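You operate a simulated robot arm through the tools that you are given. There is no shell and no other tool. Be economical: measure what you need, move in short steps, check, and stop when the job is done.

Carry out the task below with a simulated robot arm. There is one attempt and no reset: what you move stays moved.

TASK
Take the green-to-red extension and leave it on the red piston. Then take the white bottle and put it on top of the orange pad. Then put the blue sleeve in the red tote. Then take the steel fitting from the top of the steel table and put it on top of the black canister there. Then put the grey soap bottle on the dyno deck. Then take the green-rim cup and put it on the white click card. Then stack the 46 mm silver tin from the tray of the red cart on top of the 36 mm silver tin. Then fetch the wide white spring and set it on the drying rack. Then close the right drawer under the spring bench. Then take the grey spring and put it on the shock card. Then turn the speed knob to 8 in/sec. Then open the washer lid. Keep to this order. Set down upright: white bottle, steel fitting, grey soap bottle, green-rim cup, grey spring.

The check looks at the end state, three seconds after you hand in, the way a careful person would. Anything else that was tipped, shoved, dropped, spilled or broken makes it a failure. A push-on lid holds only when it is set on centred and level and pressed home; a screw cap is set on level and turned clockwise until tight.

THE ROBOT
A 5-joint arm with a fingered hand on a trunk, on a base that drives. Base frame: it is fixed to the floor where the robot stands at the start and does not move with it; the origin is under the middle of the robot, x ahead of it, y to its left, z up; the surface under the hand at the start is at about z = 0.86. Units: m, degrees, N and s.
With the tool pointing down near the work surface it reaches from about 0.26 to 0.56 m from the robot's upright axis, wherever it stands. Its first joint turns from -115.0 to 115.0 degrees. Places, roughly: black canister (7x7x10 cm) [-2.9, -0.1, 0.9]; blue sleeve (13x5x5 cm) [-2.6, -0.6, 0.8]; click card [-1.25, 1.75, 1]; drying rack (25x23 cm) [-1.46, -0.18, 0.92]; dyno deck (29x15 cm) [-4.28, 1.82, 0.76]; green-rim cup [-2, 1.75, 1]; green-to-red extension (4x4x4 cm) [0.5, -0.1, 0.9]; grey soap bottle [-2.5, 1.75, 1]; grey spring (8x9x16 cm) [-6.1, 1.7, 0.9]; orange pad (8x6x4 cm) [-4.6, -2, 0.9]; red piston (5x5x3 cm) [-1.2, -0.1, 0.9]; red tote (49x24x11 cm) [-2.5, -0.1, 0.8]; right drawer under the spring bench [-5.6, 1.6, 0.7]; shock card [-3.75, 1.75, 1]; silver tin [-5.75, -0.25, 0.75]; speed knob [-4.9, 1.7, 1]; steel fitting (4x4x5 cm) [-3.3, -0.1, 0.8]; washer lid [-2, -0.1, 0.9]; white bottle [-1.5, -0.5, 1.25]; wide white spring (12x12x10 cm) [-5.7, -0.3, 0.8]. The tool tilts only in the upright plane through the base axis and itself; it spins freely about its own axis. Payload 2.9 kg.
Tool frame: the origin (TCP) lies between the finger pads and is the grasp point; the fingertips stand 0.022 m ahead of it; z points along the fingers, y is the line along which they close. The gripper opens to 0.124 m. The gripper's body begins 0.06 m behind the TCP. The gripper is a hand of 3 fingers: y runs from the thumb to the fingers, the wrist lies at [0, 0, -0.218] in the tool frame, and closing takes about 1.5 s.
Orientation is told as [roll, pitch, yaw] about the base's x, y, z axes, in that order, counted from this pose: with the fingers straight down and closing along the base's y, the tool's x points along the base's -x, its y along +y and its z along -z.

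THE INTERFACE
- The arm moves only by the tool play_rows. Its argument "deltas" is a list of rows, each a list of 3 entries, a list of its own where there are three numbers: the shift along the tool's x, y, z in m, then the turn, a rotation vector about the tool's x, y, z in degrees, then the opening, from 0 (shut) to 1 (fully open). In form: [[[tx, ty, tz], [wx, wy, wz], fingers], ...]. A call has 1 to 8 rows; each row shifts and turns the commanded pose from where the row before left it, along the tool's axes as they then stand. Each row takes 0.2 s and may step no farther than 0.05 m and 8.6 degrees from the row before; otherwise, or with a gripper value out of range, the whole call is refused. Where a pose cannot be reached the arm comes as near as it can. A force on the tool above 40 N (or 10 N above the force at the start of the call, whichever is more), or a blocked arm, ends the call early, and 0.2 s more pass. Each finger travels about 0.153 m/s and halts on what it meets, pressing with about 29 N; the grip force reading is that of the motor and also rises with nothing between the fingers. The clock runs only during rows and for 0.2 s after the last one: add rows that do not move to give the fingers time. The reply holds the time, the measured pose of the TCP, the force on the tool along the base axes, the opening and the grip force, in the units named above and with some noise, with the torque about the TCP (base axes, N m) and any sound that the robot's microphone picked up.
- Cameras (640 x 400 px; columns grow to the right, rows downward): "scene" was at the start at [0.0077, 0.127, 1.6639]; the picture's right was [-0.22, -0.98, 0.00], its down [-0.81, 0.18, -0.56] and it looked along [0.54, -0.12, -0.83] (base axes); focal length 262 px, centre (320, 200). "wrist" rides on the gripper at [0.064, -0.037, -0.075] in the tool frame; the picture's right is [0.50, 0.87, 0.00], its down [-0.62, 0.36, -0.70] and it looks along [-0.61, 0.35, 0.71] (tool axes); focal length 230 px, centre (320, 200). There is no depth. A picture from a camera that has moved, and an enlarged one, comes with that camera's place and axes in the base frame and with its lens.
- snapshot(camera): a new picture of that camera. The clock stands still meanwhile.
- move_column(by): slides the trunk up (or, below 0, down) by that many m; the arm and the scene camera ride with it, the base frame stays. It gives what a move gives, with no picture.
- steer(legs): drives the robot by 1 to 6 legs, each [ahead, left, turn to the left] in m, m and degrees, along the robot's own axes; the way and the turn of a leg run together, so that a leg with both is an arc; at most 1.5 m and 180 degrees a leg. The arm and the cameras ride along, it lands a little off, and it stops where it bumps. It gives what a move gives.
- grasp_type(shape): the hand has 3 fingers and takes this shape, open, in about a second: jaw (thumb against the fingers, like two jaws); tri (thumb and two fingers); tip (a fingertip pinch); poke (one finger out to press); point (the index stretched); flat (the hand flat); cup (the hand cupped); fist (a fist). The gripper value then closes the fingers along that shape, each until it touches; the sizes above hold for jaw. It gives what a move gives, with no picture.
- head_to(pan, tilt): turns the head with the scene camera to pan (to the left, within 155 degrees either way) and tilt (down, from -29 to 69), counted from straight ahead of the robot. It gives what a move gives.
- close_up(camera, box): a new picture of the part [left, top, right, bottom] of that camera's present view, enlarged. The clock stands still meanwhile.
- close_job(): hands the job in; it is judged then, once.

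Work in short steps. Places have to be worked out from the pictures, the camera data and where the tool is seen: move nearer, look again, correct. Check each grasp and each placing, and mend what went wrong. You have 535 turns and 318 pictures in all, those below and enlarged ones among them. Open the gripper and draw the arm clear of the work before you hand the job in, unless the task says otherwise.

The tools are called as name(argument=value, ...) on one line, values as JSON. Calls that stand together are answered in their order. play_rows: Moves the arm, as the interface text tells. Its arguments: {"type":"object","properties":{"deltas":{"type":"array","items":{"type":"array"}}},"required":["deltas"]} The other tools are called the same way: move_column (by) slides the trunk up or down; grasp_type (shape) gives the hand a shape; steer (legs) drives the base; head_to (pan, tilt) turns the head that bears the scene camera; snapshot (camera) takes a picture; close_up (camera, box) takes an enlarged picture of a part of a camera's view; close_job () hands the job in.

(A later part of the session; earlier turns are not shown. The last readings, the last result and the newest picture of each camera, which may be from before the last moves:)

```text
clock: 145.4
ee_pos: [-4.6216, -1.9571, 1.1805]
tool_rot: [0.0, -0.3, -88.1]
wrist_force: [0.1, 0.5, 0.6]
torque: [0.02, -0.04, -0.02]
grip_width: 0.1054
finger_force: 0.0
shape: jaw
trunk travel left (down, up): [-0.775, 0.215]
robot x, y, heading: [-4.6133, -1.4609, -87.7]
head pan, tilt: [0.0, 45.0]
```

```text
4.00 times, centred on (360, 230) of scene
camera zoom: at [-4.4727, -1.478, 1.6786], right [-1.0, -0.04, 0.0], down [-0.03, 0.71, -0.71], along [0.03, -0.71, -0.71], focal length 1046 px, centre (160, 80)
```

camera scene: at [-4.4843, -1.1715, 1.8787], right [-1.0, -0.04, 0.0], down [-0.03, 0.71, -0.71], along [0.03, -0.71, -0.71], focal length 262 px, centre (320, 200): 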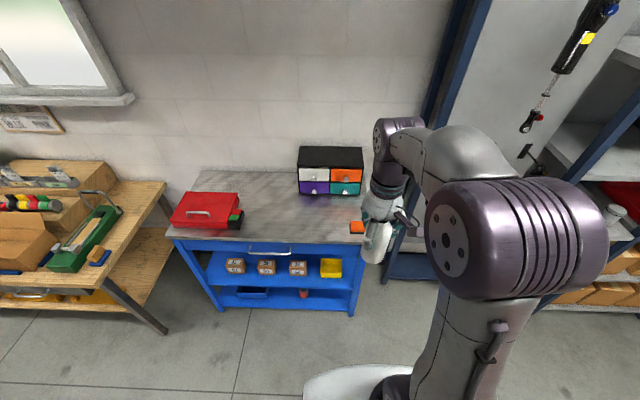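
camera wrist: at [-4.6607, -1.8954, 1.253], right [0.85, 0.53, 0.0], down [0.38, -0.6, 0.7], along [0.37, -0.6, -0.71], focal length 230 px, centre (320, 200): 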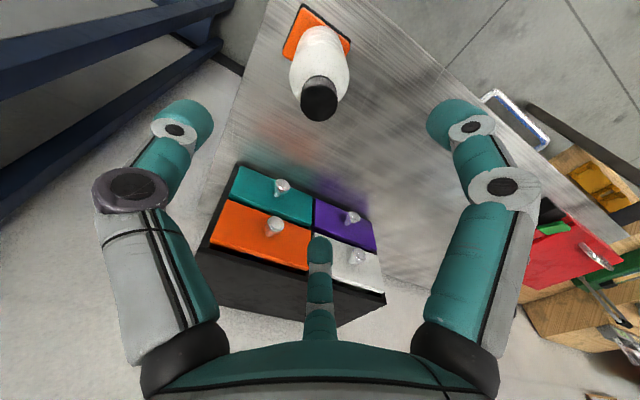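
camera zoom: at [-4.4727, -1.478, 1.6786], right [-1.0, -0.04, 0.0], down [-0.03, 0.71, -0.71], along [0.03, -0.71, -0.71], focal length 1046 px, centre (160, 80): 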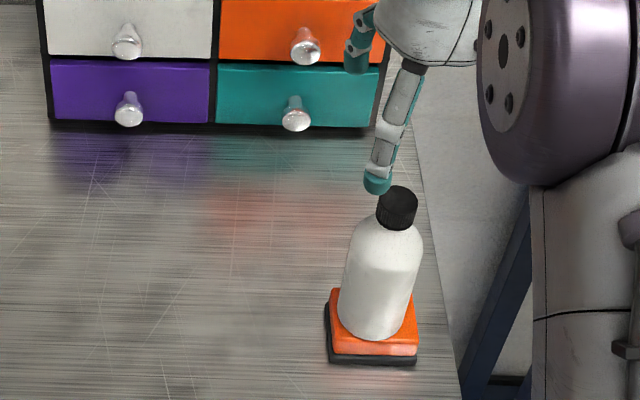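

Bottle is upright on the orange pad. Next the blue sleeve on the table's corridor side; retract, back off, turn and strafe back east.

play_rows(deltas=[[[0.04, 0, -0.02], [0, 0, 0], 0.85], [[0.04, 0, -0.01], [0, 0, 0], 0.85], [[0.04, 0, 0], [0, 0, 0], 0.85], [[0.03, 0, 0], [0, 0, 0], 0.85]])

steer(legs=[[-0.34, 0, 0], [0, 0, 178], [0, -1.5, 0], [0, -0.5, 0]])

head_to(pan=0, tilt=45)

snapshot(camera="scene")

```text
clock: 146.4
ee_pos: [-4.6259, -1.8075, 1.2092]
tool_rot: [0.0, -0.4, -88.3]
wrist_force: [-0.3, 0.8, -0.6]
torque: [-0.05, -0.02, 0.01]
grip_width: 0.1053
finger_force: 0.0
shape: jaw
trunk travel left (down, up): [-0.775, 0.215]
robot x, y, heading: [-4.6192, -1.463, -87.8]
head pan, tilt: [0.0, 45.0]
```

```text
clock: 165.5
ee_pos: [-2.5999, -0.7471, 1.2099]
tool_rot: [0.0, -0.4, 90.1]
wrist_force: [1.1, -0.1, 0.5]
torque: [0.01, -0.02, 0.03]
grip_width: 0.1051
finger_force: 0.0
shape: jaw
trunk travel left (down, up): [-0.775, 0.215]
robot x, y, heading: [-2.6191, -1.0936, 90.8]
head pan, tilt: [0.0, 45.0]
```

```text
clock: 166.1
ee_pos: [-2.5998, -0.7464, 1.2103]
tool_rot: [0.0, -0.4, 90.1]
wrist_force: [1.1, -0.2, -0.4]
torque: [0.0, -0.04, 0.0]
grip_width: 0.1052
finger_force: 0.1
shape: jaw
trunk travel left (down, up): [-0.775, 0.215]
robot x, y, heading: [-2.6208, -1.0895, 90.5]
head pan, tilt: [0.0, 45.0]
```

```text
248 pictures are left
camera scene: at [-2.7648, -1.078, 1.6787], right [1.0, 0.01, 0.0], down [0.01, -0.71, -0.71], along [-0.01, 0.71, -0.71], focal length 262 px, centre (320, 200)
```

scene: 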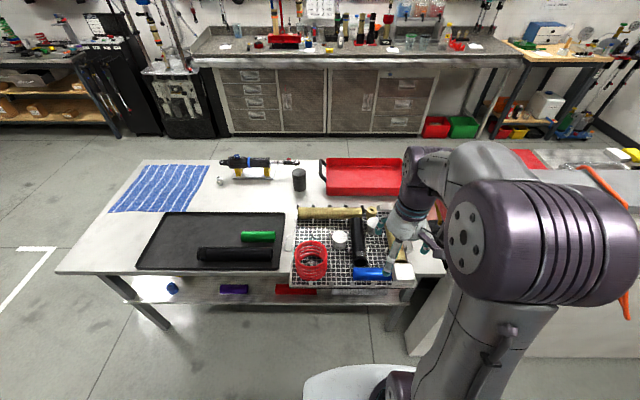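

close_up(camera="scene", box=[260, 200, 420, 300])

close_up(camera="scene", box=[150, 240, 310, 340])

```text
4.00 times, centred on (340, 250) of scene
camera zoom: at [-2.7648, -1.078, 1.6787], right [1.0, 0.01, 0.0], down [0.01, -0.71, -0.71], along [-0.01, 0.71, -0.71], focal length 1046 px, centre (240, 0)
```

zoom: 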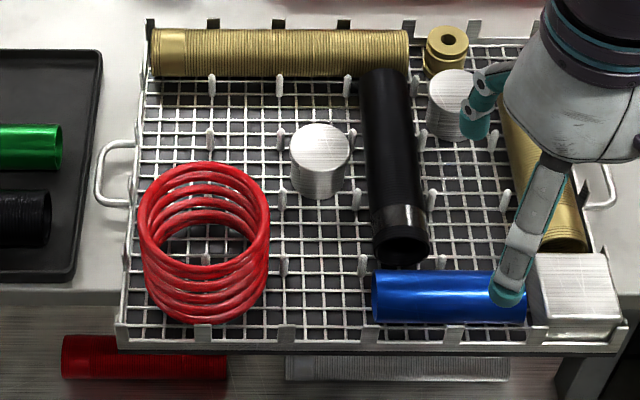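

```text
4.00 times, centred on (230, 290) of scene
camera zoom: at [-2.7648, -1.078, 1.6787], right [1.0, 0.01, 0.0], down [0.01, -0.71, -0.71], along [-0.01, 0.71, -0.71], focal length 1046 px, centre (680, -160)
```

zoom: 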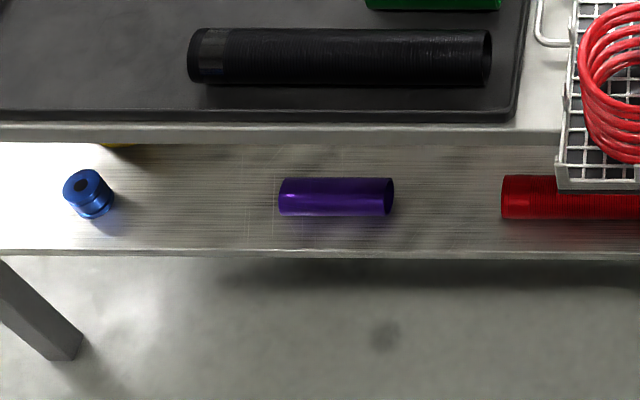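

The blue sleeve lies in the wire rack near (-2.60,-0.64). View it with the wrist camera for clearances.

play_rows(deltas=[[[-0.02, 0, 0.03], [0, 0, 0], 1], [[-0.02, 0, 0.03], [0, 0, 0], 1], [[0, 0, 0], [0, 0, 0], 1]])

snapshot(camera="wrist")

```text
clock: 166.9
ee_pos: [-2.5991, -0.7061, 1.1492]
tool_rot: [0.0, -0.4, 90.0]
wrist_force: [0.6, 0.7, -0.2]
torque: [0.0, 0.01, 0.0]
grip_width: 0.1241
finger_force: 0.0
shape: jaw
trunk travel left (down, up): [-0.775, 0.215]
robot x, y, heading: [-2.6181, -1.098, 90.6]
head pan, tilt: [0.0, 45.0]
```

```text
245 pictures are left
camera wrist: at [-2.562, -0.7717, 1.2219], right [-0.87, -0.5, 0.0], down [-0.36, 0.61, 0.71], along [-0.35, 0.61, -0.71], focal length 230 px, centre (320, 200)
```

wrist: 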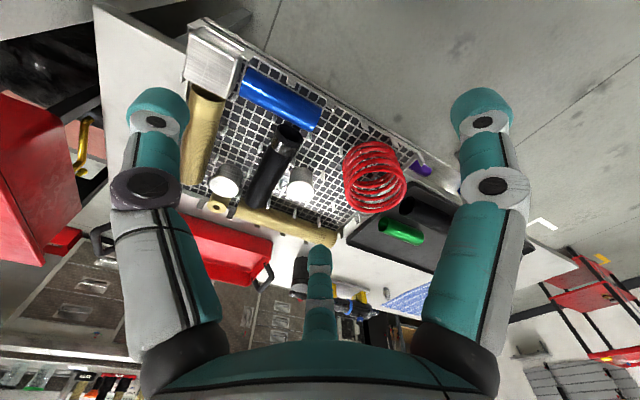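

close_up(camera="wrist", box=[180, 30, 340, 130])

```text
4.00 times, centred on (260, 80) of wrist
camera zoom: at [-2.562, -0.7717, 1.2219], right [-0.87, -0.5, 0.0], down [-0.36, 0.61, 0.71], along [-0.35, 0.61, -0.71], focal length 920 px, centre (560, 680)
```

zoom: 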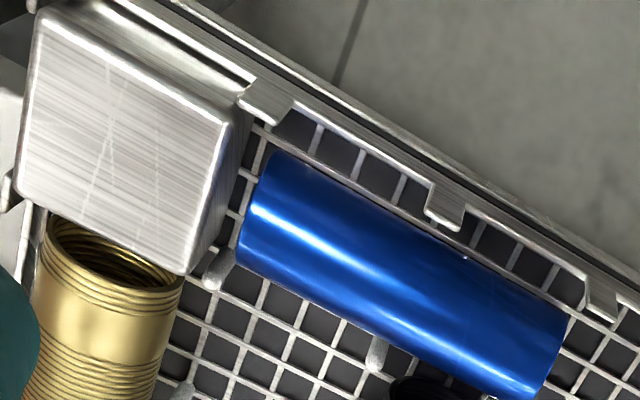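

Combining views (13 cm length fits), the sleeve axis is y≈-0.609, z≈0.84, x from -2.65 to -2.518. I turn the hand so the thumb goes on the far side, over x≈-2.564 (free of spikes and the black tube).

play_rows(deltas=[[[-0.02, 0, 0], [0, 0, -8.5], 0.8], [[0, 0, 0], [0, 0, -8.5], 0.66], [[0, 0, 0], [0, 0, -8.5], 0.66], [[0, 0, 0], [0, 0, -8.5], 0.66], [[0, 0, 0], [0, 0, -8.5], 0.66], [[0, 0, 0], [0, 0, -8.5], 0.66], [[0, 0, 0], [0, 0, -8.5], 0.66], [[0, 0, 0], [0, 0, -8.5], 0.66]])

play_rows(deltas=[[[0, 0, 0], [0, 0, -8.5], 0.66], [[0, 0, 0], [0, 0, -8.5], 0.66], [[0, 0, 0], [0, 0, -5], 0.66], [[0, 0, 0], [0, 0, 0], 0.66]])

```text
clock: 168.7
ee_pos: [-2.6005, -0.6871, 1.1487]
tool_rot: [-0.3, -0.1, 158.2]
wrist_force: [0.4, 0.1, 0.1]
torque: [-0.02, -0.01, 0.03]
grip_width: 0.0823
finger_force: 0.0
shape: jaw
trunk travel left (down, up): [-0.775, 0.215]
robot x, y, heading: [-2.6198, -1.0956, 90.6]
head pan, tilt: [0.0, 45.0]
```

```text
clock: 169.7
ee_pos: [-2.6617, -0.6897, 1.1489]
tool_rot: [-0.5, -0.1, 179.7]
wrist_force: [-0.1, -0.8, 0.2]
torque: [0.0, 0.01, -0.01]
grip_width: 0.0823
finger_force: 0.0
shape: jaw
out of reach, approached as far as the arm can: row 2, 3
trunk travel left (down, up): [-0.775, 0.215]
robot x, y, heading: [-2.6188, -1.0936, 90.6]
head pan, tilt: [0.0, 45.0]
```

The spin hits a limit relative to the arm's azimuth; I strafe right 0.17 m so the needed yaw becomes comfortable.

steer(legs=[[0, -0.17, 0]])

```text
clock: 171.2
ee_pos: [-2.491, -0.6881, 1.1494]
tool_rot: [-0.4, -0.1, 179.8]
wrist_force: [-0.3, 0.2, 0.4]
torque: [0.03, -0.02, -0.06]
grip_width: 0.0824
finger_force: 0.0
shape: jaw
trunk travel left (down, up): [-0.775, 0.215]
robot x, y, heading: [-2.4466, -1.0944, 90.7]
head pan, tilt: [0.0, 45.0]
```

play_rows(deltas=[[[-0.03, -0.023, 0.02], [0, 0, 0], 0.66], [[-0.03, -0.023, 0.03], [0, 0, 0], 0.66], [[-0.013, -0.023, 0.04], [0, 0, 0], 0.66], [[0, 0, 0.04], [0, 0, 0], 0.66], [[0, 0, 0.03], [0, 0, 0], 0.66], [[0, 0, 0], [0, 0, 0], 0.66]])

snapshot(camera="wrist")

close_up(camera="scene", box=[210, 190, 370, 290])

```text
clock: 172.6
ee_pos: [-2.5664, -0.6177, 0.989]
tool_rot: [-0.5, -0.2, 179.8]
wrist_force: [-0.7, -0.5, 0.1]
torque: [0.03, -0.02, 0.01]
grip_width: 0.0821
finger_force: 0.0
shape: jaw
trunk travel left (down, up): [-0.775, 0.215]
robot x, y, heading: [-2.4477, -1.0961, 90.9]
head pan, tilt: [0.0, 45.0]
```

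```text
243 pictures are left
camera wrist: at [-2.5023, -0.5822, 1.0626], right [0.5, -0.87, -0.01], down [-0.62, -0.36, 0.7], along [-0.61, -0.34, -0.71], focal length 230 px, centre (320, 200)
```

wrist: 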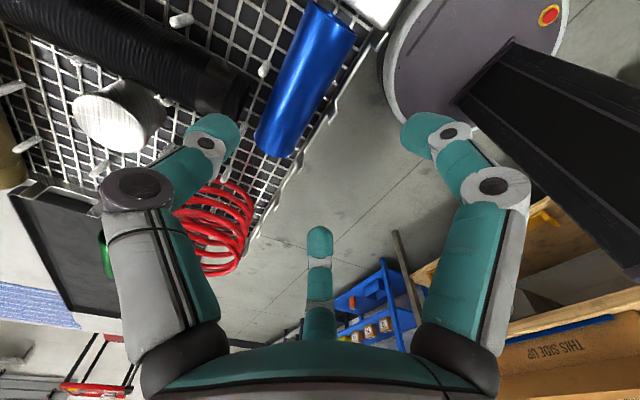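

```text
4.00 times, centred on (290, 240) of scene
camera zoom: at [-2.5949, -1.0769, 1.6787], right [1.0, 0.01, 0.0], down [0.01, -0.71, -0.71], along [-0.01, 0.71, -0.71], focal length 1046 px, centre (440, 40)
```

zoom: 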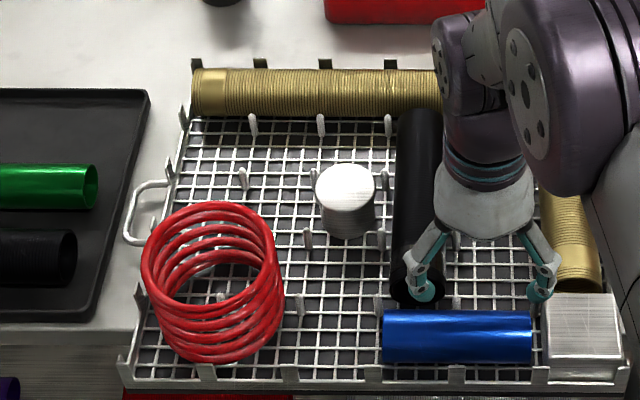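

Estimates agree (axis y≈-0.608, z≈0.83). Descend to just above the sleeve and check.

play_rows(deltas=[[[0, 0, 0.04], [0, 0, 0], 0.66], [[0, 0, 0.03], [0, 0, 0], 0.66], [[0, 0, 0.025], [0, 0, 0], 0.66], [[0, 0, 0], [0, 0, 0], 0.66]])

snapshot(camera="wrist")

close_up(camera="scene", box=[280, 230, 376, 290])

```text
clock: 173.6
ee_pos: [-2.5657, -0.6152, 0.8951]
tool_rot: [-0.4, -0.1, 179.8]
wrist_force: [-0.4, -0.1, -0.4]
torque: [-0.02, 0.02, -0.03]
grip_width: 0.0822
finger_force: 0.1
shape: jaw
trunk travel left (down, up): [-0.775, 0.215]
robot x, y, heading: [-2.4478, -1.0976, 90.6]
head pan, tilt: [0.0, 45.0]
```

```text
241 pictures are left
camera wrist: at [-2.5027, -0.5812, 0.9673], right [0.5, -0.87, -0.01], down [-0.62, -0.36, 0.7], along [-0.61, -0.34, -0.71], focal length 230 px, centre (320, 200)
```

wrist: 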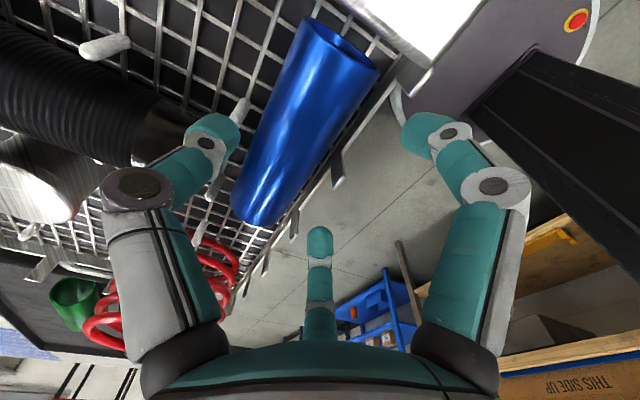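

```text
6.67 times, centred on (328, 260) of scene
camera zoom: at [-2.5948, -1.0768, 1.6787], right [1.0, 0.01, 0.0], down [0.01, -0.71, -0.71], along [-0.01, 0.71, -0.71], focal length 1744 px, centre (267, -200)
```

zoom: 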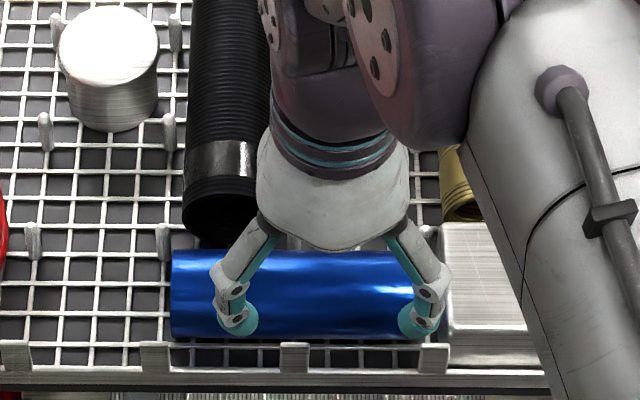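

Fingers should fit between the rim tabs. Fine shift (+5 mm y, -2 mm x) and descend carefully to z≈0.845.

play_rows(deltas=[[[-0.002, -0.0055, 0.01], [0, 0, 0], 0.66], [[0, 0, 0.015], [0, 0, 0], 0.66], [[0, 0, 0.012], [0, 0, 0], 0.66], [[0, 0, 0.01], [0, 0, 0], 0.66], [[0, 0, 0], [0, 0, 0], 0.66]])

snapshot(camera="wrist")

close_up(camera="scene", box=[280, 230, 376, 290])

```text
clock: 174.8
ee_pos: [-2.5697, -0.612, 0.8472]
tool_rot: [-0.4, 0.0, 179.8]
wrist_force: [-6.3, 0.2, -0.7]
torque: [0.04, 0.03, -0.13]
grip_width: 0.0782
finger_force: 0.1
shape: jaw
trunk travel left (down, up): [-0.775, 0.215]
robot x, y, heading: [-2.4468, -1.0919, 90.6]
head pan, tilt: [0.0, 45.0]
```

```text
239 pictures are left
camera wrist: at [-2.5061, -0.5764, 0.9205], right [0.5, -0.87, -0.01], down [-0.62, -0.36, 0.7], along [-0.61, -0.34, -0.71], focal length 230 px, centre (320, 200)
```

wrist: 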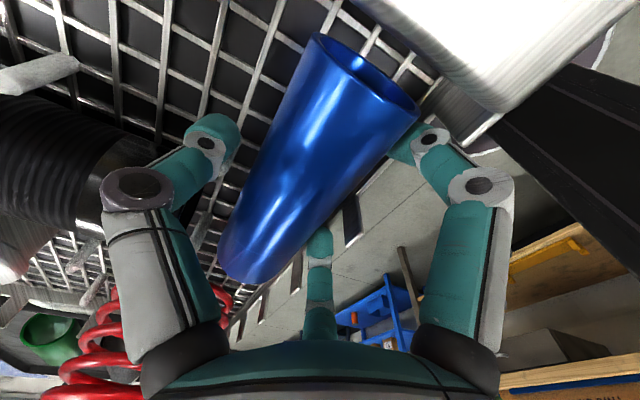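

```text
6.67 times, centred on (328, 260) of scene
camera zoom: at [-2.5968, -1.0767, 1.6783], right [1.0, 0.01, 0.0], down [0.01, -0.71, -0.71], along [-0.01, 0.71, -0.71], focal length 1744 px, centre (267, -200)
```

zoom: 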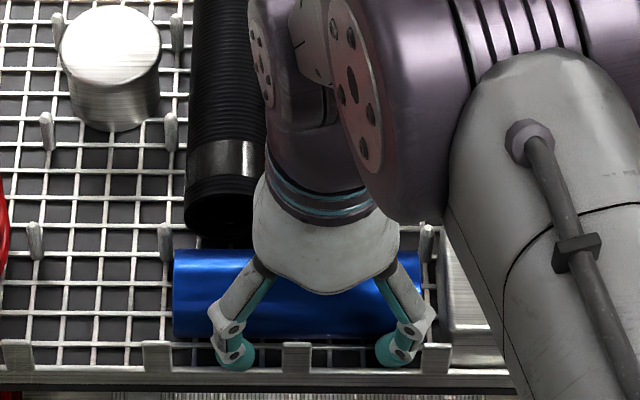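

Fingers straddle the sleeve. Close and lift slowly.

play_rows(deltas=[[[-0.002, 0, 0], [0, 0, 0], 0.5], [[0, 0, 0], [0, 0, 0], 0.3], [[0, 0, 0], [0, 0, 0], 0.15], [[0, 0, 0], [0, 0, 0], 0.15], [[0, 0, 0], [0, 0, 0], 0.15]])

snapshot(camera="wrist")

close_up(camera="scene", box=[280, 230, 376, 290])

```text
clock: 176.0
ee_pos: [-2.5713, -0.6105, 0.8482]
tool_rot: [-0.3, 0.0, 179.8]
wrist_force: [0.7, -0.4, 0.3]
torque: [-0.03, -0.07, 0.02]
grip_width: 0.0521
finger_force: 29.4
shape: jaw
trunk travel left (down, up): [-0.775, 0.215]
robot x, y, heading: [-2.4449, -1.0921, 90.7]
head pan, tilt: [0.0, 45.0]
```

```text
237 pictures are left
camera wrist: at [-2.5069, -0.5762, 0.9209], right [0.5, -0.87, -0.01], down [-0.62, -0.36, 0.7], along [-0.61, -0.34, -0.71], focal length 230 px, centre (320, 200)
```

wrist: 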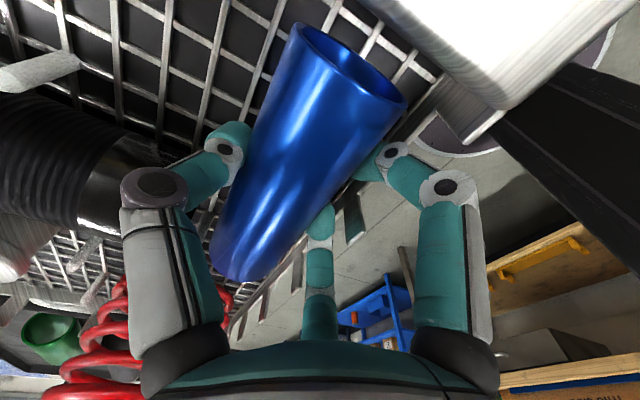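

```text
6.67 times, centred on (328, 260) of scene
camera zoom: at [-2.5949, -1.0762, 1.6787], right [1.0, 0.01, 0.0], down [0.01, -0.71, -0.71], along [-0.01, 0.71, -0.71], focal length 1744 px, centre (267, -200)
```

zoom: 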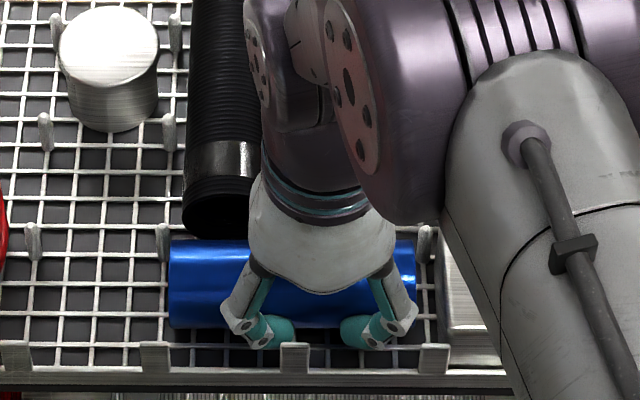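

play_rows(deltas=[[[0, 0.002, -0.015], [0, 0, 0], 0.15], [[0, 0.003, -0.02], [0, 0, 0], 0.15], [[0, 0.005, -0.03], [0, 0, 0], 0.15], [[0, 0, -0.04], [0, 0, 0], 0.15], [[0, 0, -0.04], [0, 0, 0], 0.15], [[0, 0, 0], [0, 0, 0], 0.15]])

snapshot(camera="wrist")

close_up(camera="scene", box=[200, 190, 376, 300])

```text
clock: 177.4
ee_pos: [-2.5688, -0.6226, 0.9934]
tool_rot: [-0.2, -0.1, 179.8]
wrist_force: [-0.7, 0.9, -2.4]
torque: [-0.04, -0.06, 0.03]
grip_width: 0.0524
finger_force: 28.7
shape: jaw
trunk travel left (down, up): [-0.775, 0.215]
robot x, y, heading: [-2.4501, -1.0939, 90.9]
head pan, tilt: [0.0, 45.0]
```

```text
235 pictures are left
camera wrist: at [-2.5064, -0.5866, 1.066], right [0.5, -0.87, -0.01], down [-0.62, -0.36, 0.7], along [-0.61, -0.34, -0.71], focal length 230 px, centre (320, 200)
```

wrist: 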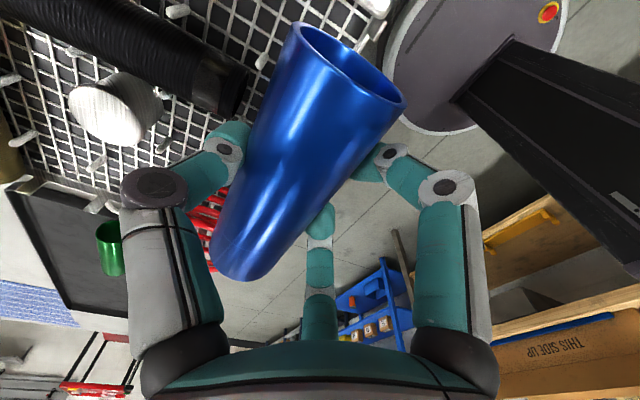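

```text
3.64 times, centred on (288, 245) of scene
camera zoom: at [-2.5951, -1.0755, 1.6786], right [1.0, 0.01, 0.0], down [0.01, -0.71, -0.71], along [-0.01, 0.71, -0.71], focal length 951 px, centre (436, 36)
```

zoom: 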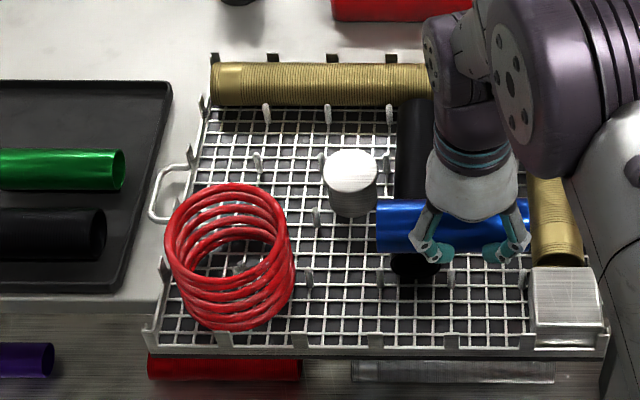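

Sleeve is held, rest untouched. Raise/retract and drive around the west end of the table to its aisle side for the tote.

play_rows(deltas=[[[0, 0.01, -0.04], [0, 0, 0], 0.15], [[0, 0.02, -0.04], [0, 0, 0], 0.15], [[0, 0.03, -0.03], [0, 0, 0], 0.15], [[0, 0.03, -0.03], [0, 0, 0], 0.15], [[0, 0.03, -0.02], [0, 0, 0], 0.15]])

steer(legs=[[-0.04, 0, 0], [0, 1.5, 0], [0, 0.4, 0]])

head_to(pan=0, tilt=35)

snapshot(camera="scene")

```text
clock: 178.6
ee_pos: [-2.5704, -0.7457, 1.1515]
tool_rot: [-0.4, -0.1, 179.9]
wrist_force: [-0.1, 0.1, -1.6]
torque: [-0.03, -0.03, 0.0]
grip_width: 0.0526
finger_force: 29.0
shape: jaw
trunk travel left (down, up): [-0.775, 0.215]
robot x, y, heading: [-2.4437, -1.0926, 90.4]
head pan, tilt: [0.0, 45.0]
```

```text
clock: 188.5
ee_pos: [-4.4504, -0.797, 1.153]
tool_rot: [-0.4, -0.1, 179.5]
wrist_force: [-0.6, -1.2, -1.6]
torque: [-0.03, -0.03, 0.01]
grip_width: 0.0522
finger_force: 28.1
shape: jaw
trunk travel left (down, up): [-0.775, 0.215]
robot x, y, heading: [-4.3314, -1.1456, 89.9]
head pan, tilt: [0.0, 45.0]
```

```text
clock: 189.2
ee_pos: [-4.4503, -0.7962, 1.151]
tool_rot: [-0.3, -0.1, 179.5]
wrist_force: [0.0, 0.3, -1.9]
torque: [-0.03, -0.01, -0.01]
grip_width: 0.0525
finger_force: 28.7
shape: jaw
trunk travel left (down, up): [-0.775, 0.215]
robot x, y, heading: [-4.3314, -1.1476, 90.0]
head pan, tilt: [0.0, 35.0]
```

```text
233 pictures are left
camera scene: at [-4.4762, -1.1214, 1.6934], right [1.0, 0.0, 0.0], down [0.0, -0.57, -0.82], along [0.0, 0.82, -0.57], focal length 262 px, centre (320, 200)
```

scene: 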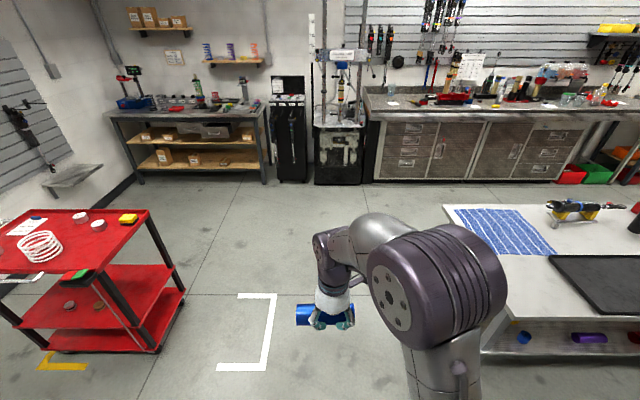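

Clear way north. Drive up to the aisle, turn to face -y, and strafe to x≈-2.5.

steer(legs=[[1.5, 0, 0], [0.25, 0, 0], [0, 0, 180], [0, 1.5, 0], [0, 0.3, 0]])

head_to(pan=0, tilt=45)

snapshot(camera="scene")

```text
clock: 214.1
ee_pos: [-2.4127, 0.2164, 1.1518]
tool_rot: [-0.3, -0.1, -2.1]
wrist_force: [1.1, 0.4, -2.9]
torque: [0.07, 0.01, 0.02]
grip_width: 0.0518
finger_force: 28.8
shape: jaw
trunk travel left (down, up): [-0.775, 0.215]
robot x, y, heading: [-2.5224, 0.5677, -91.2]
head pan, tilt: [0.0, 35.0]
```

```text
clock: 214.8
ee_pos: [-2.4129, 0.2145, 1.1519]
tool_rot: [-0.3, 0.0, -1.8]
wrist_force: [0.3, -0.2, -1.8]
torque: [0.05, 0.06, 0.03]
grip_width: 0.0519
finger_force: 28.9
shape: jaw
trunk travel left (down, up): [-0.775, 0.215]
robot x, y, heading: [-2.524, 0.5708, -91.0]
head pan, tilt: [0.0, 45.0]
```

```text
232 pictures are left
camera scene: at [-2.3823, 0.5418, 1.6787], right [-1.0, 0.02, 0.0], down [0.01, 0.71, -0.71], along [-0.01, -0.71, -0.71], focal length 262 px, centre (320, 200)
```

scene: 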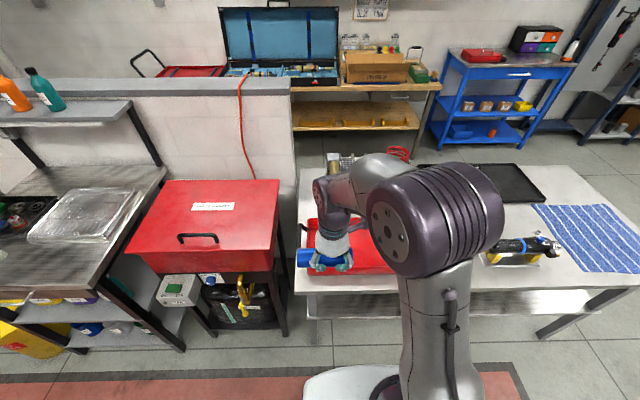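

Tote centre ≈(-2.51,-0.06). Approach 0.13 m and shift right 0.1 m so the hand lands over the tote.

steer(legs=[[0.13, -0.11, 0]])

play_rows(deltas=[[[0, -0.04, 0], [0, 0, 0], 0.15], [[0, -0.04, 0.02], [0, 0, 0], 0.15], [[0, -0.04, 0.03], [0, 0, 0], 0.15], [[0, -0.02, 0.04], [0, 0, 0], 0.15], [[0, 0, 0], [0, 0, 0], 0.15]])

snapshot(camera="scene")

snapshot(camera="wrist")

```text
clock: 216.3
ee_pos: [-2.5256, 0.0872, 1.1514]
tool_rot: [-0.3, -0.1, -1.7]
wrist_force: [-0.9, 0.7, -2.0]
torque: [0.04, 0.01, 0.02]
grip_width: 0.0521
finger_force: 28.9
shape: jaw
trunk travel left (down, up): [-0.775, 0.215]
robot x, y, heading: [-2.6329, 0.4422, -90.9]
head pan, tilt: [0.0, 45.0]
```

```text
clock: 217.5
ee_pos: [-2.5281, -0.0538, 1.0626]
tool_rot: [-0.4, -0.1, -1.7]
wrist_force: [0.4, 0.4, -1.6]
torque: [0.02, -0.01, 0.0]
grip_width: 0.0518
finger_force: 29.2
shape: jaw
trunk travel left (down, up): [-0.775, 0.215]
robot x, y, heading: [-2.6359, 0.4439, -91.2]
head pan, tilt: [0.0, 45.0]
```

```text
231 pictures are left
camera scene: at [-2.4952, 0.4148, 1.6787], right [-1.0, 0.02, 0.0], down [0.01, 0.71, -0.71], along [-0.01, -0.71, -0.71], focal length 262 px, centre (320, 200)
```

scene: 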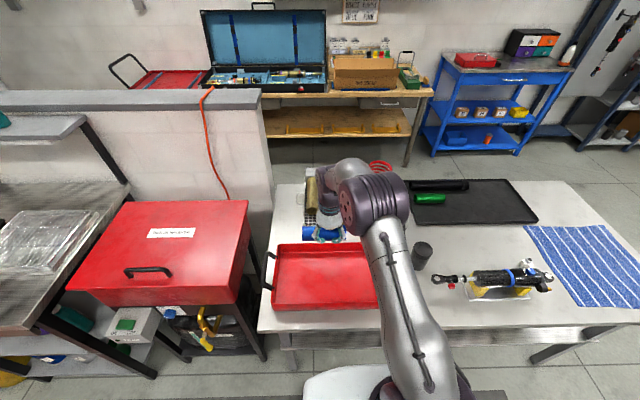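

```text
230 pictures are left
camera wrist: at [-2.5945, -0.0891, 1.1358], right [-0.47, 0.88, -0.01], down [0.63, 0.34, 0.7], along [0.62, 0.33, -0.71], focal length 230 px, centre (320, 200)
```

wrist: 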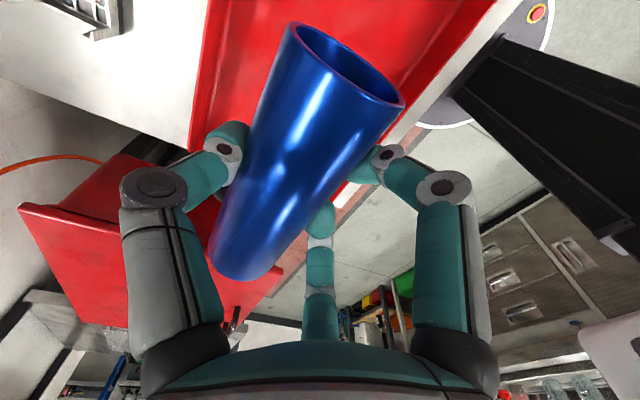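

Hand is over the tote's middle. Lower gradually to just above its floor.

play_rows(deltas=[[[0, 0, 0.04], [0, 0, 0], 0.15], [[0, 0, 0.04], [0, 0, 0], 0.15], [[0, 0, 0.04], [0, 0, 0], 0.15], [[0, 0, 0.03], [0, 0, 0], 0.15], [[0, 0, 0.02], [0, 0, 0], 0.15], [[0, 0, 0.01], [0, 0, 0], 0.15], [[0, 0, 0], [0, 0, 0], 0.15]])

close_up(camera="scene", box=[250, 210, 410, 310])

```text
clock: 219.1
ee_pos: [-2.5303, -0.0538, 0.882]
tool_rot: [-0.3, -0.1, -1.7]
wrist_force: [0.1, 0.0, -2.1]
torque: [0.03, 0.01, 0.0]
grip_width: 0.0514
finger_force: 29.4
shape: jaw
trunk travel left (down, up): [-0.775, 0.215]
robot x, y, heading: [-2.6372, 0.4408, -91.2]
head pan, tilt: [0.0, 45.0]
```

```text
4.00 times, centred on (330, 260) of scene
camera zoom: at [-2.495, 0.4137, 1.6787], right [-1.0, 0.02, 0.0], down [0.01, 0.71, -0.71], along [-0.01, -0.71, -0.71], focal length 1046 px, centre (280, -40)
```

zoom: 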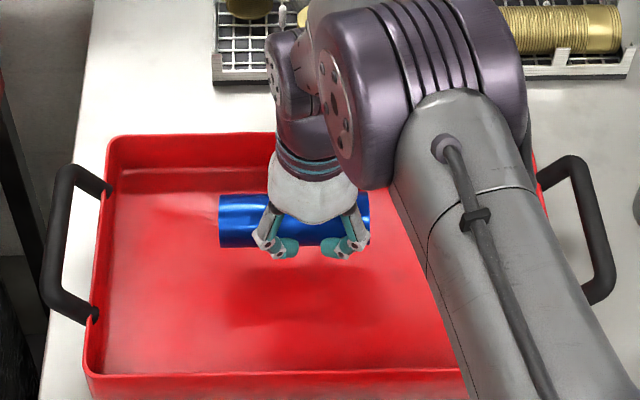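

play_rows(deltas=[[[0, 0.01, 0.01], [0, 0, 0], 0.15], [[0, 0.01, 0.01], [0, 0, 0], 0.15], [[0, 0.01, 0.006], [0, 0, 0], 0.15], [[0, 0, 0.005], [0, 0, 0], 0.15], [[0, 0, 0.005], [0, 0, 0], 0.15], [[0, 0, 0], [0, 0, 0], 0.15]])

close_up(camera="scene", box=[250, 210, 410, 310])

```text
clock: 220.5
ee_pos: [-2.5283, -0.024, 0.8461]
tool_rot: [-0.3, -0.1, -1.9]
wrist_force: [-0.4, -0.5, -2.0]
torque: [0.03, 0.04, 0.04]
grip_width: 0.0525
finger_force: 28.7
shape: jaw
trunk travel left (down, up): [-0.775, 0.215]
robot x, y, heading: [-2.6403, 0.4436, -91.1]
head pan, tilt: [0.0, 45.0]
```

```text
4.00 times, centred on (330, 260) of scene
camera zoom: at [-2.495, 0.4137, 1.6787], right [-1.0, 0.02, 0.0], down [0.01, 0.71, -0.71], along [-0.01, -0.71, -0.71], focal length 1046 px, centre (280, -40)
```

zoom: 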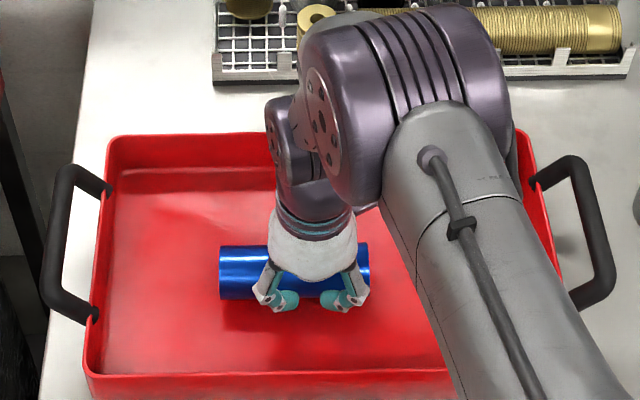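

Still a small gap by the shadow; keep lowering to contact.

play_rows(deltas=[[[0, 0, 0.004], [0, 0, 0], 0.15], [[0, 0, 0.004], [0, 0, 0], 0.15], [[0, 0, 0.004], [0, 0, 0], 0.15], [[0, 0, 0.004], [0, 0, 0], 0.15], [[0, 0, 0.004], [0, 0, 0], 0.15], [[0, 0, 0], [0, 0, 0], 0.15]])

close_up(camera="scene", box=[250, 210, 410, 310])

```text
clock: 221.6
ee_pos: [-2.5287, -0.0236, 0.8345]
tool_rot: [-1.0, -0.3, -1.8]
wrist_force: [-2.4, 8.3, 33.5]
torque: [-0.48, 0.04, 0.01]
grip_width: 0.0539
finger_force: 28.8
shape: jaw
trunk travel left (down, up): [-0.775, 0.215]
robot x, y, heading: [-2.6419, 0.4415, -91.2]
head pan, tilt: [0.0, 45.0]
stopped in row 5: the force on the tool passed its limit at 44 N (the readings are from after the stop); the commanded pose is now the measured one
```

```text
4.00 times, centred on (330, 260) of scene
camera zoom: at [-2.4968, 0.4215, 1.6792], right [-1.0, 0.02, 0.0], down [0.01, 0.7, -0.71], along [-0.01, -0.71, -0.7], focal length 1046 px, centre (280, -40)
```

zoom: 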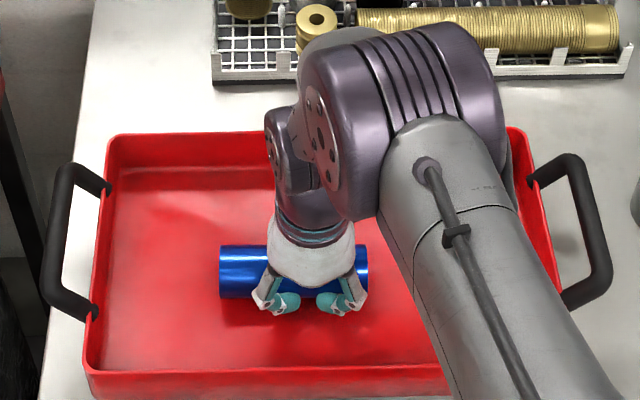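

Contact. Relieve, open gently, wait, and rise.

play_rows(deltas=[[[0, 0, -0.003], [0, 0, 0], 0.35], [[0, 0, 0], [0, 0, 0], 0.5], [[0, 0, 0], [0, 0, 0], 0.65], [[0, 0, 0], [0, 0, 0], 0.65], [[0, 0, -0.03], [0, 0, 0], 0.65], [[0, 0, -0.05], [0, 0, 0], 0.65], [[0, 0, -0.05], [0, 0, 0], 0.65], [[0, 0, -0.05], [0, 0, 0], 0.65]])

play_rows(deltas=[[[0, 0.04, -0.04], [0, 0, 0], 0.65], [[0, 0.04, -0.03], [0, 0, 0], 0.65], [[0, 0.03, 0], [0, 0, 0], 0.65]])

snapshot(camera="scene")

```text
clock: 223.4
ee_pos: [-2.5284, -0.0233, 1.0162]
tool_rot: [-0.8, -0.2, -1.8]
wrist_force: [0.2, 0.2, -0.5]
torque: [-0.05, 0.03, -0.02]
grip_width: 0.0802
finger_force: 0.0
shape: jaw
trunk travel left (down, up): [-0.775, 0.215]
robot x, y, heading: [-2.6377, 0.4404, -91.1]
head pan, tilt: [0.0, 45.0]
```

```text
refused: row 1 steps farther than a row can; nothing moved
```

```text
226 pictures are left
camera scene: at [-2.4953, 0.4154, 1.6787], right [-1.0, 0.02, 0.0], down [0.01, 0.71, -0.71], along [-0.01, -0.71, -0.71], focal length 262 px, centre (320, 200)
```

scene: 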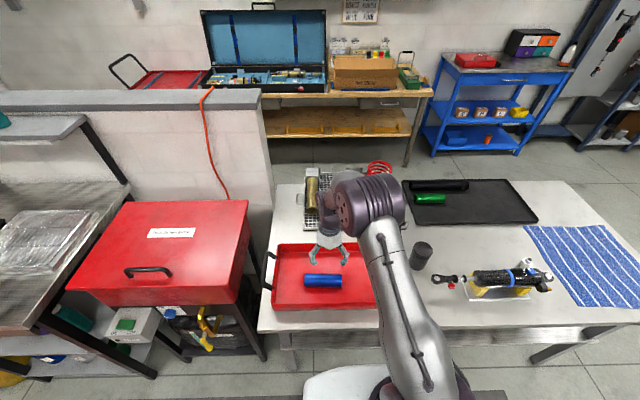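

Sleeve rests in the tote. Next the steel fitting; retract and move right for a look at the area around x≈-3.1.

play_rows(deltas=[[[0, 0.035, -0.03], [0, 0, 0], 0.65], [[0, 0.035, -0.03], [0, 0, 0], 0.65], [[0, 0.035, 0], [0, 0, 0], 0.65]])

steer(legs=[[0, -0.55, 0]])

snapshot(camera="scene")

close_up(camera="scene", box=[240, 200, 440, 325])

```text
clock: 224.2
ee_pos: [-2.5248, 0.0824, 1.072]
tool_rot: [-0.5, -0.2, -1.8]
wrist_force: [-0.2, 0.5, -0.3]
torque: [0.03, 0.01, 0.0]
grip_width: 0.0803
finger_force: 0.1
shape: jaw
trunk travel left (down, up): [-0.775, 0.215]
robot x, y, heading: [-2.6411, 0.4416, -91.1]
head pan, tilt: [0.0, 45.0]
```

```text
clock: 227.4
ee_pos: [-3.077, 0.0925, 1.0724]
tool_rot: [-0.6, -0.2, -2.0]
wrist_force: [0.8, -0.1, 0.4]
torque: [0.0, -0.02, 0.01]
grip_width: 0.0804
finger_force: 0.1
shape: jaw
trunk travel left (down, up): [-0.775, 0.215]
robot x, y, heading: [-3.1925, 0.4533, -91.2]
head pan, tilt: [0.0, 45.0]
```

```text
225 pictures are left
camera scene: at [-3.0467, 0.4251, 1.6787], right [-1.0, 0.02, 0.0], down [0.02, 0.71, -0.71], along [-0.02, -0.71, -0.71], focal length 262 px, centre (320, 200)
```

scene: 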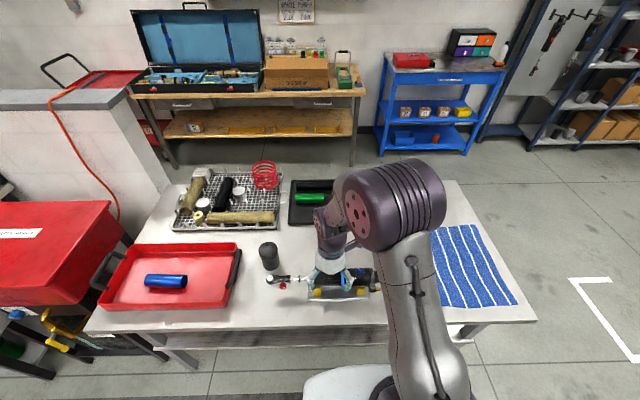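

```text
3.20 times, centred on (340, 262) of scene
camera zoom: at [-3.0467, 0.4251, 1.6787], right [-1.0, 0.02, 0.0], down [0.02, 0.71, -0.71], along [-0.02, -0.71, -0.71], focal length 837 px, centre (256, 0)
```

zoom: 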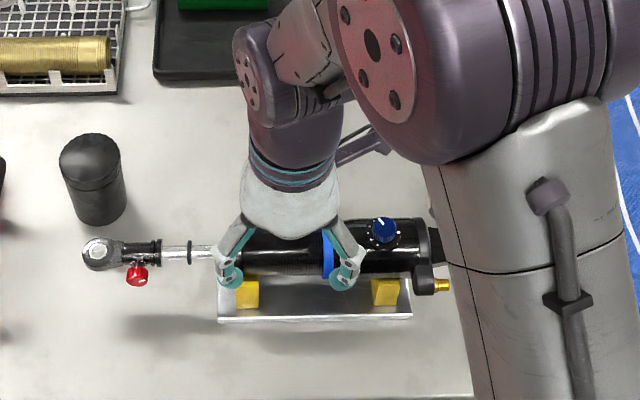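

steer(legs=[[-0.05, -0.35, 0]])

close_up(camera="scene", box=[180, 190, 380, 315])

```text
clock: 229.7
ee_pos: [-3.4257, 0.1494, 1.0713]
tool_rot: [-0.6, -0.3, -1.8]
wrist_force: [-0.6, 0.4, 0.8]
torque: [0.04, 0.0, -0.02]
grip_width: 0.0802
finger_force: 0.0
shape: jaw
trunk travel left (down, up): [-0.775, 0.215]
robot x, y, heading: [-3.5396, 0.5076, -91.1]
head pan, tilt: [0.0, 45.0]
```

```text
3.20 times, centred on (280, 252) of scene
camera zoom: at [-3.3954, 0.483, 1.6787], right [-1.0, 0.02, 0.0], down [0.01, 0.71, -0.71], along [-0.01, -0.71, -0.71], focal length 837 px, centre (448, 32)
```

zoom: 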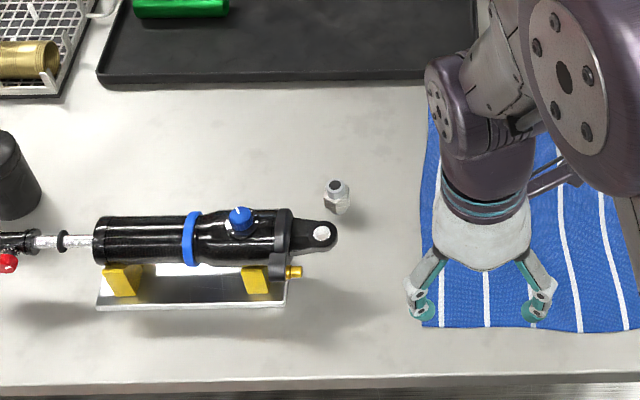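

Steel fitting found at ≈(-3.27,-0.085), standing upright; canister ≈(-2.874,-0.115), top ≈0.89. Re-centre the base and turn the hand back to neutral spin.

steer(legs=[[0.08, 0.34, 0]])

play_rows(deltas=[[[0, 0, -0.03], [0, 0, 8.5], 0.65], [[0, 0, -0.03], [0, 0, 8.5], 0.65], [[0, 0, 0], [0, 0, 8.5], 0.65], [[0, 0, 0], [0, 0, 8.5], 0.65], [[0, 0, 0], [0, 0, 8.5], 0.65], [[0, 0, 0], [0, 0, 8.5], 0.65], [[0, 0, 0], [0, 0, 8.5], 0.65], [[0, 0, 0], [0, 0, 8.5], 0.65]])

play_rows(deltas=[[[0, 0, 0], [0, 0, 8.5], 0.65], [[0, 0, 0], [0, 0, 8.5], 0.65], [[0, 0, 0], [0, 0, 3], 0.65]])

```text
clock: 231.9
ee_pos: [-3.0838, 0.0648, 1.072]
tool_rot: [-0.5, -0.3, -1.8]
wrist_force: [0.8, -0.1, 0.3]
torque: [0.01, 0.0, -0.01]
grip_width: 0.0804
finger_force: 0.0
shape: jaw
trunk travel left (down, up): [-0.775, 0.215]
robot x, y, heading: [-3.1968, 0.4268, -91.3]
head pan, tilt: [0.0, 45.0]
```

```text
clock: 233.8
ee_pos: [-3.0846, 0.065, 1.1309]
tool_rot: [0.1, -0.7, -69.9]
wrist_force: [0.1, -0.5, -0.6]
torque: [-0.01, 0.0, 0.03]
grip_width: 0.0802
finger_force: 0.0
shape: jaw
trunk travel left (down, up): [-0.775, 0.215]
robot x, y, heading: [-3.1955, 0.4221, -91.2]
head pan, tilt: [0.0, 45.0]
```

```text
clock: 234.6
ee_pos: [-3.0849, 0.0639, 1.1314]
tool_rot: [0.2, -0.7, -89.9]
wrist_force: [0.2, -0.4, -0.7]
torque: [-0.04, 0.01, 0.01]
grip_width: 0.0803
finger_force: 0.1
shape: jaw
trunk travel left (down, up): [-0.775, 0.215]
robot x, y, heading: [-3.1974, 0.4264, -91.3]
head pan, tilt: [0.0, 45.0]
```

play_rows(deltas=[[[-0.03, -0.037, 0], [0, 0.7, 0], 0.65], [[-0.03, -0.037, 0], [0, 0, 0], 0.65], [[-0.03, -0.037, 0], [0, 0, 0], 0.65], [[-0.03, -0.037, 0.01], [0, 0, 0], 0.65], [[-0.029, -0.037, 0.015], [0, 0, 0], 0.65], [[0, 0, 0.04], [0, 0, 0], 0.65], [[0, 0, 0.04], [0, 0, 0], 0.65], [[0, 0, 0], [0, 0, 0], 0.65]])

snapshot(camera="wrist")

close_up(camera="scene", box=[300, 190, 460, 290])

```text
clock: 236.3
ee_pos: [-3.2687, -0.0857, 1.0275]
tool_rot: [0.0, 0.1, -89.8]
wrist_force: [0.3, -0.4, 0.8]
torque: [-0.02, 0.02, 0.0]
grip_width: 0.0806
finger_force: 0.1
shape: jaw
trunk travel left (down, up): [-0.775, 0.215]
robot x, y, heading: [-3.1983, 0.4283, -91.3]
head pan, tilt: [0.0, 45.0]
```

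```text
222 pictures are left
camera wrist: at [-3.3069, -0.0227, 1.1003], right [0.86, 0.5, 0.0], down [0.36, -0.62, 0.7], along [0.35, -0.61, -0.71], focal length 230 px, centre (320, 200)
```

wrist: 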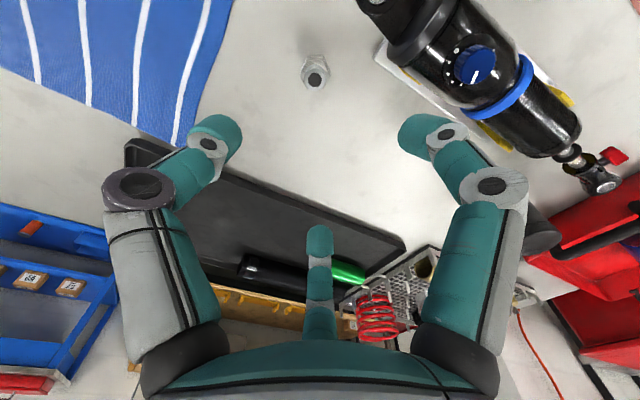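

```text
4.00 times, centred on (380, 240) of scene
camera zoom: at [-3.0553, 0.3973, 1.6787], right [-1.0, 0.02, 0.0], down [0.01, 0.71, -0.71], along [-0.01, -0.71, -0.71], focal length 1046 px, centre (80, 40)
```

zoom: 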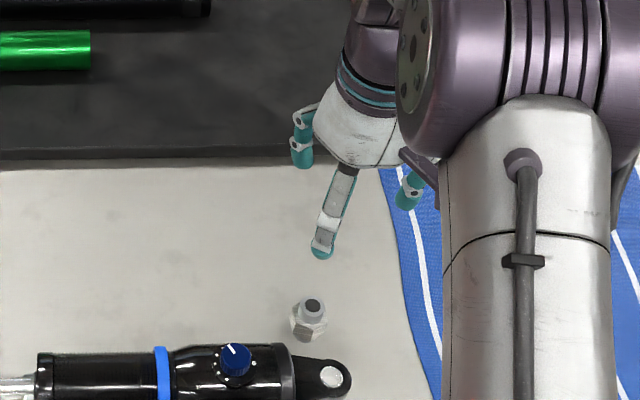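

close_up(camera="wrist", box=[282, 50, 346, 90])

```text
10.00 times, centred on (314, 70) of wrist
camera zoom: at [-3.3069, -0.0227, 1.1003], right [0.86, 0.5, 0.0], down [0.36, -0.62, 0.7], along [0.35, -0.61, -0.71], focal length 2301 px, centre (380, 1500)
```

zoom: 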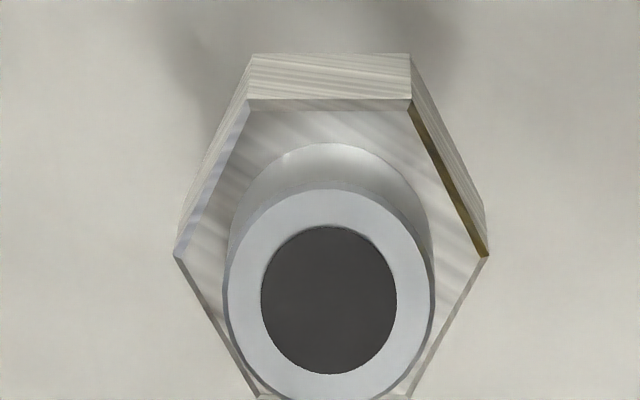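

Hex flats already match the finger layout. Shift to (-3.272,-0.097), narrow the opening, and descend to 0.88 for a check.

play_rows(deltas=[[[-0.011, -0.003, 0.03], [0, 0, 0], 0.5], [[0, 0, 0.04], [0, 0, 0], 0.47], [[0, 0, 0.04], [0, 0, 0], 0.47], [[0, 0, 0.03], [0, 0, 0], 0.47], [[0, 0, 0], [0, 0, 0], 0.47]])

snapshot(camera="wrist")

close_up(camera="scene", box=[330, 230, 426, 290])

```text
clock: 237.6
ee_pos: [-3.2713, -0.0951, 0.8873]
tool_rot: [0.0, 0.1, -89.8]
wrist_force: [-0.1, 0.3, 0.1]
torque: [0.0, 0.04, -0.01]
grip_width: 0.059
finger_force: 0.0
shape: jaw
trunk travel left (down, up): [-0.775, 0.215]
robot x, y, heading: [-3.1977, 0.4234, -91.1]
head pan, tilt: [0.0, 45.0]
```

```text
219 pictures are left
camera wrist: at [-3.3095, -0.0326, 0.9603], right [0.86, 0.5, 0.0], down [0.36, -0.62, 0.7], along [0.35, -0.61, -0.71], focal length 230 px, centre (320, 200)
```

wrist: 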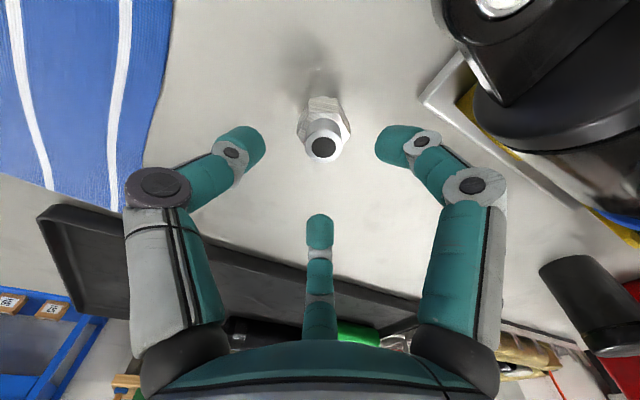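

```text
6.67 times, centred on (378, 260) of scene
camera zoom: at [-3.0554, 0.3971, 1.6787], right [-1.0, 0.02, 0.0], down [0.01, 0.71, -0.71], along [-0.01, -0.71, -0.71], focal length 1744 px, centre (-67, -200)
```

zoom: 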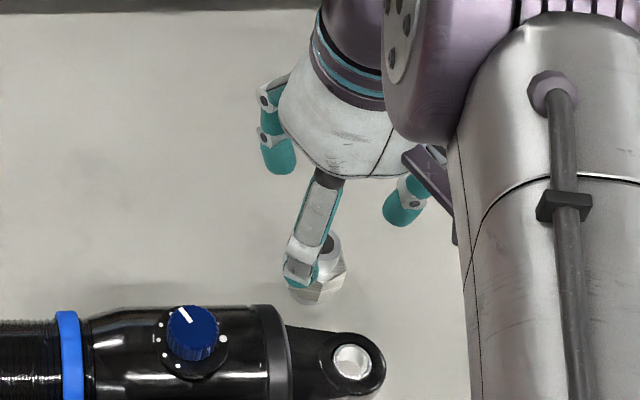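

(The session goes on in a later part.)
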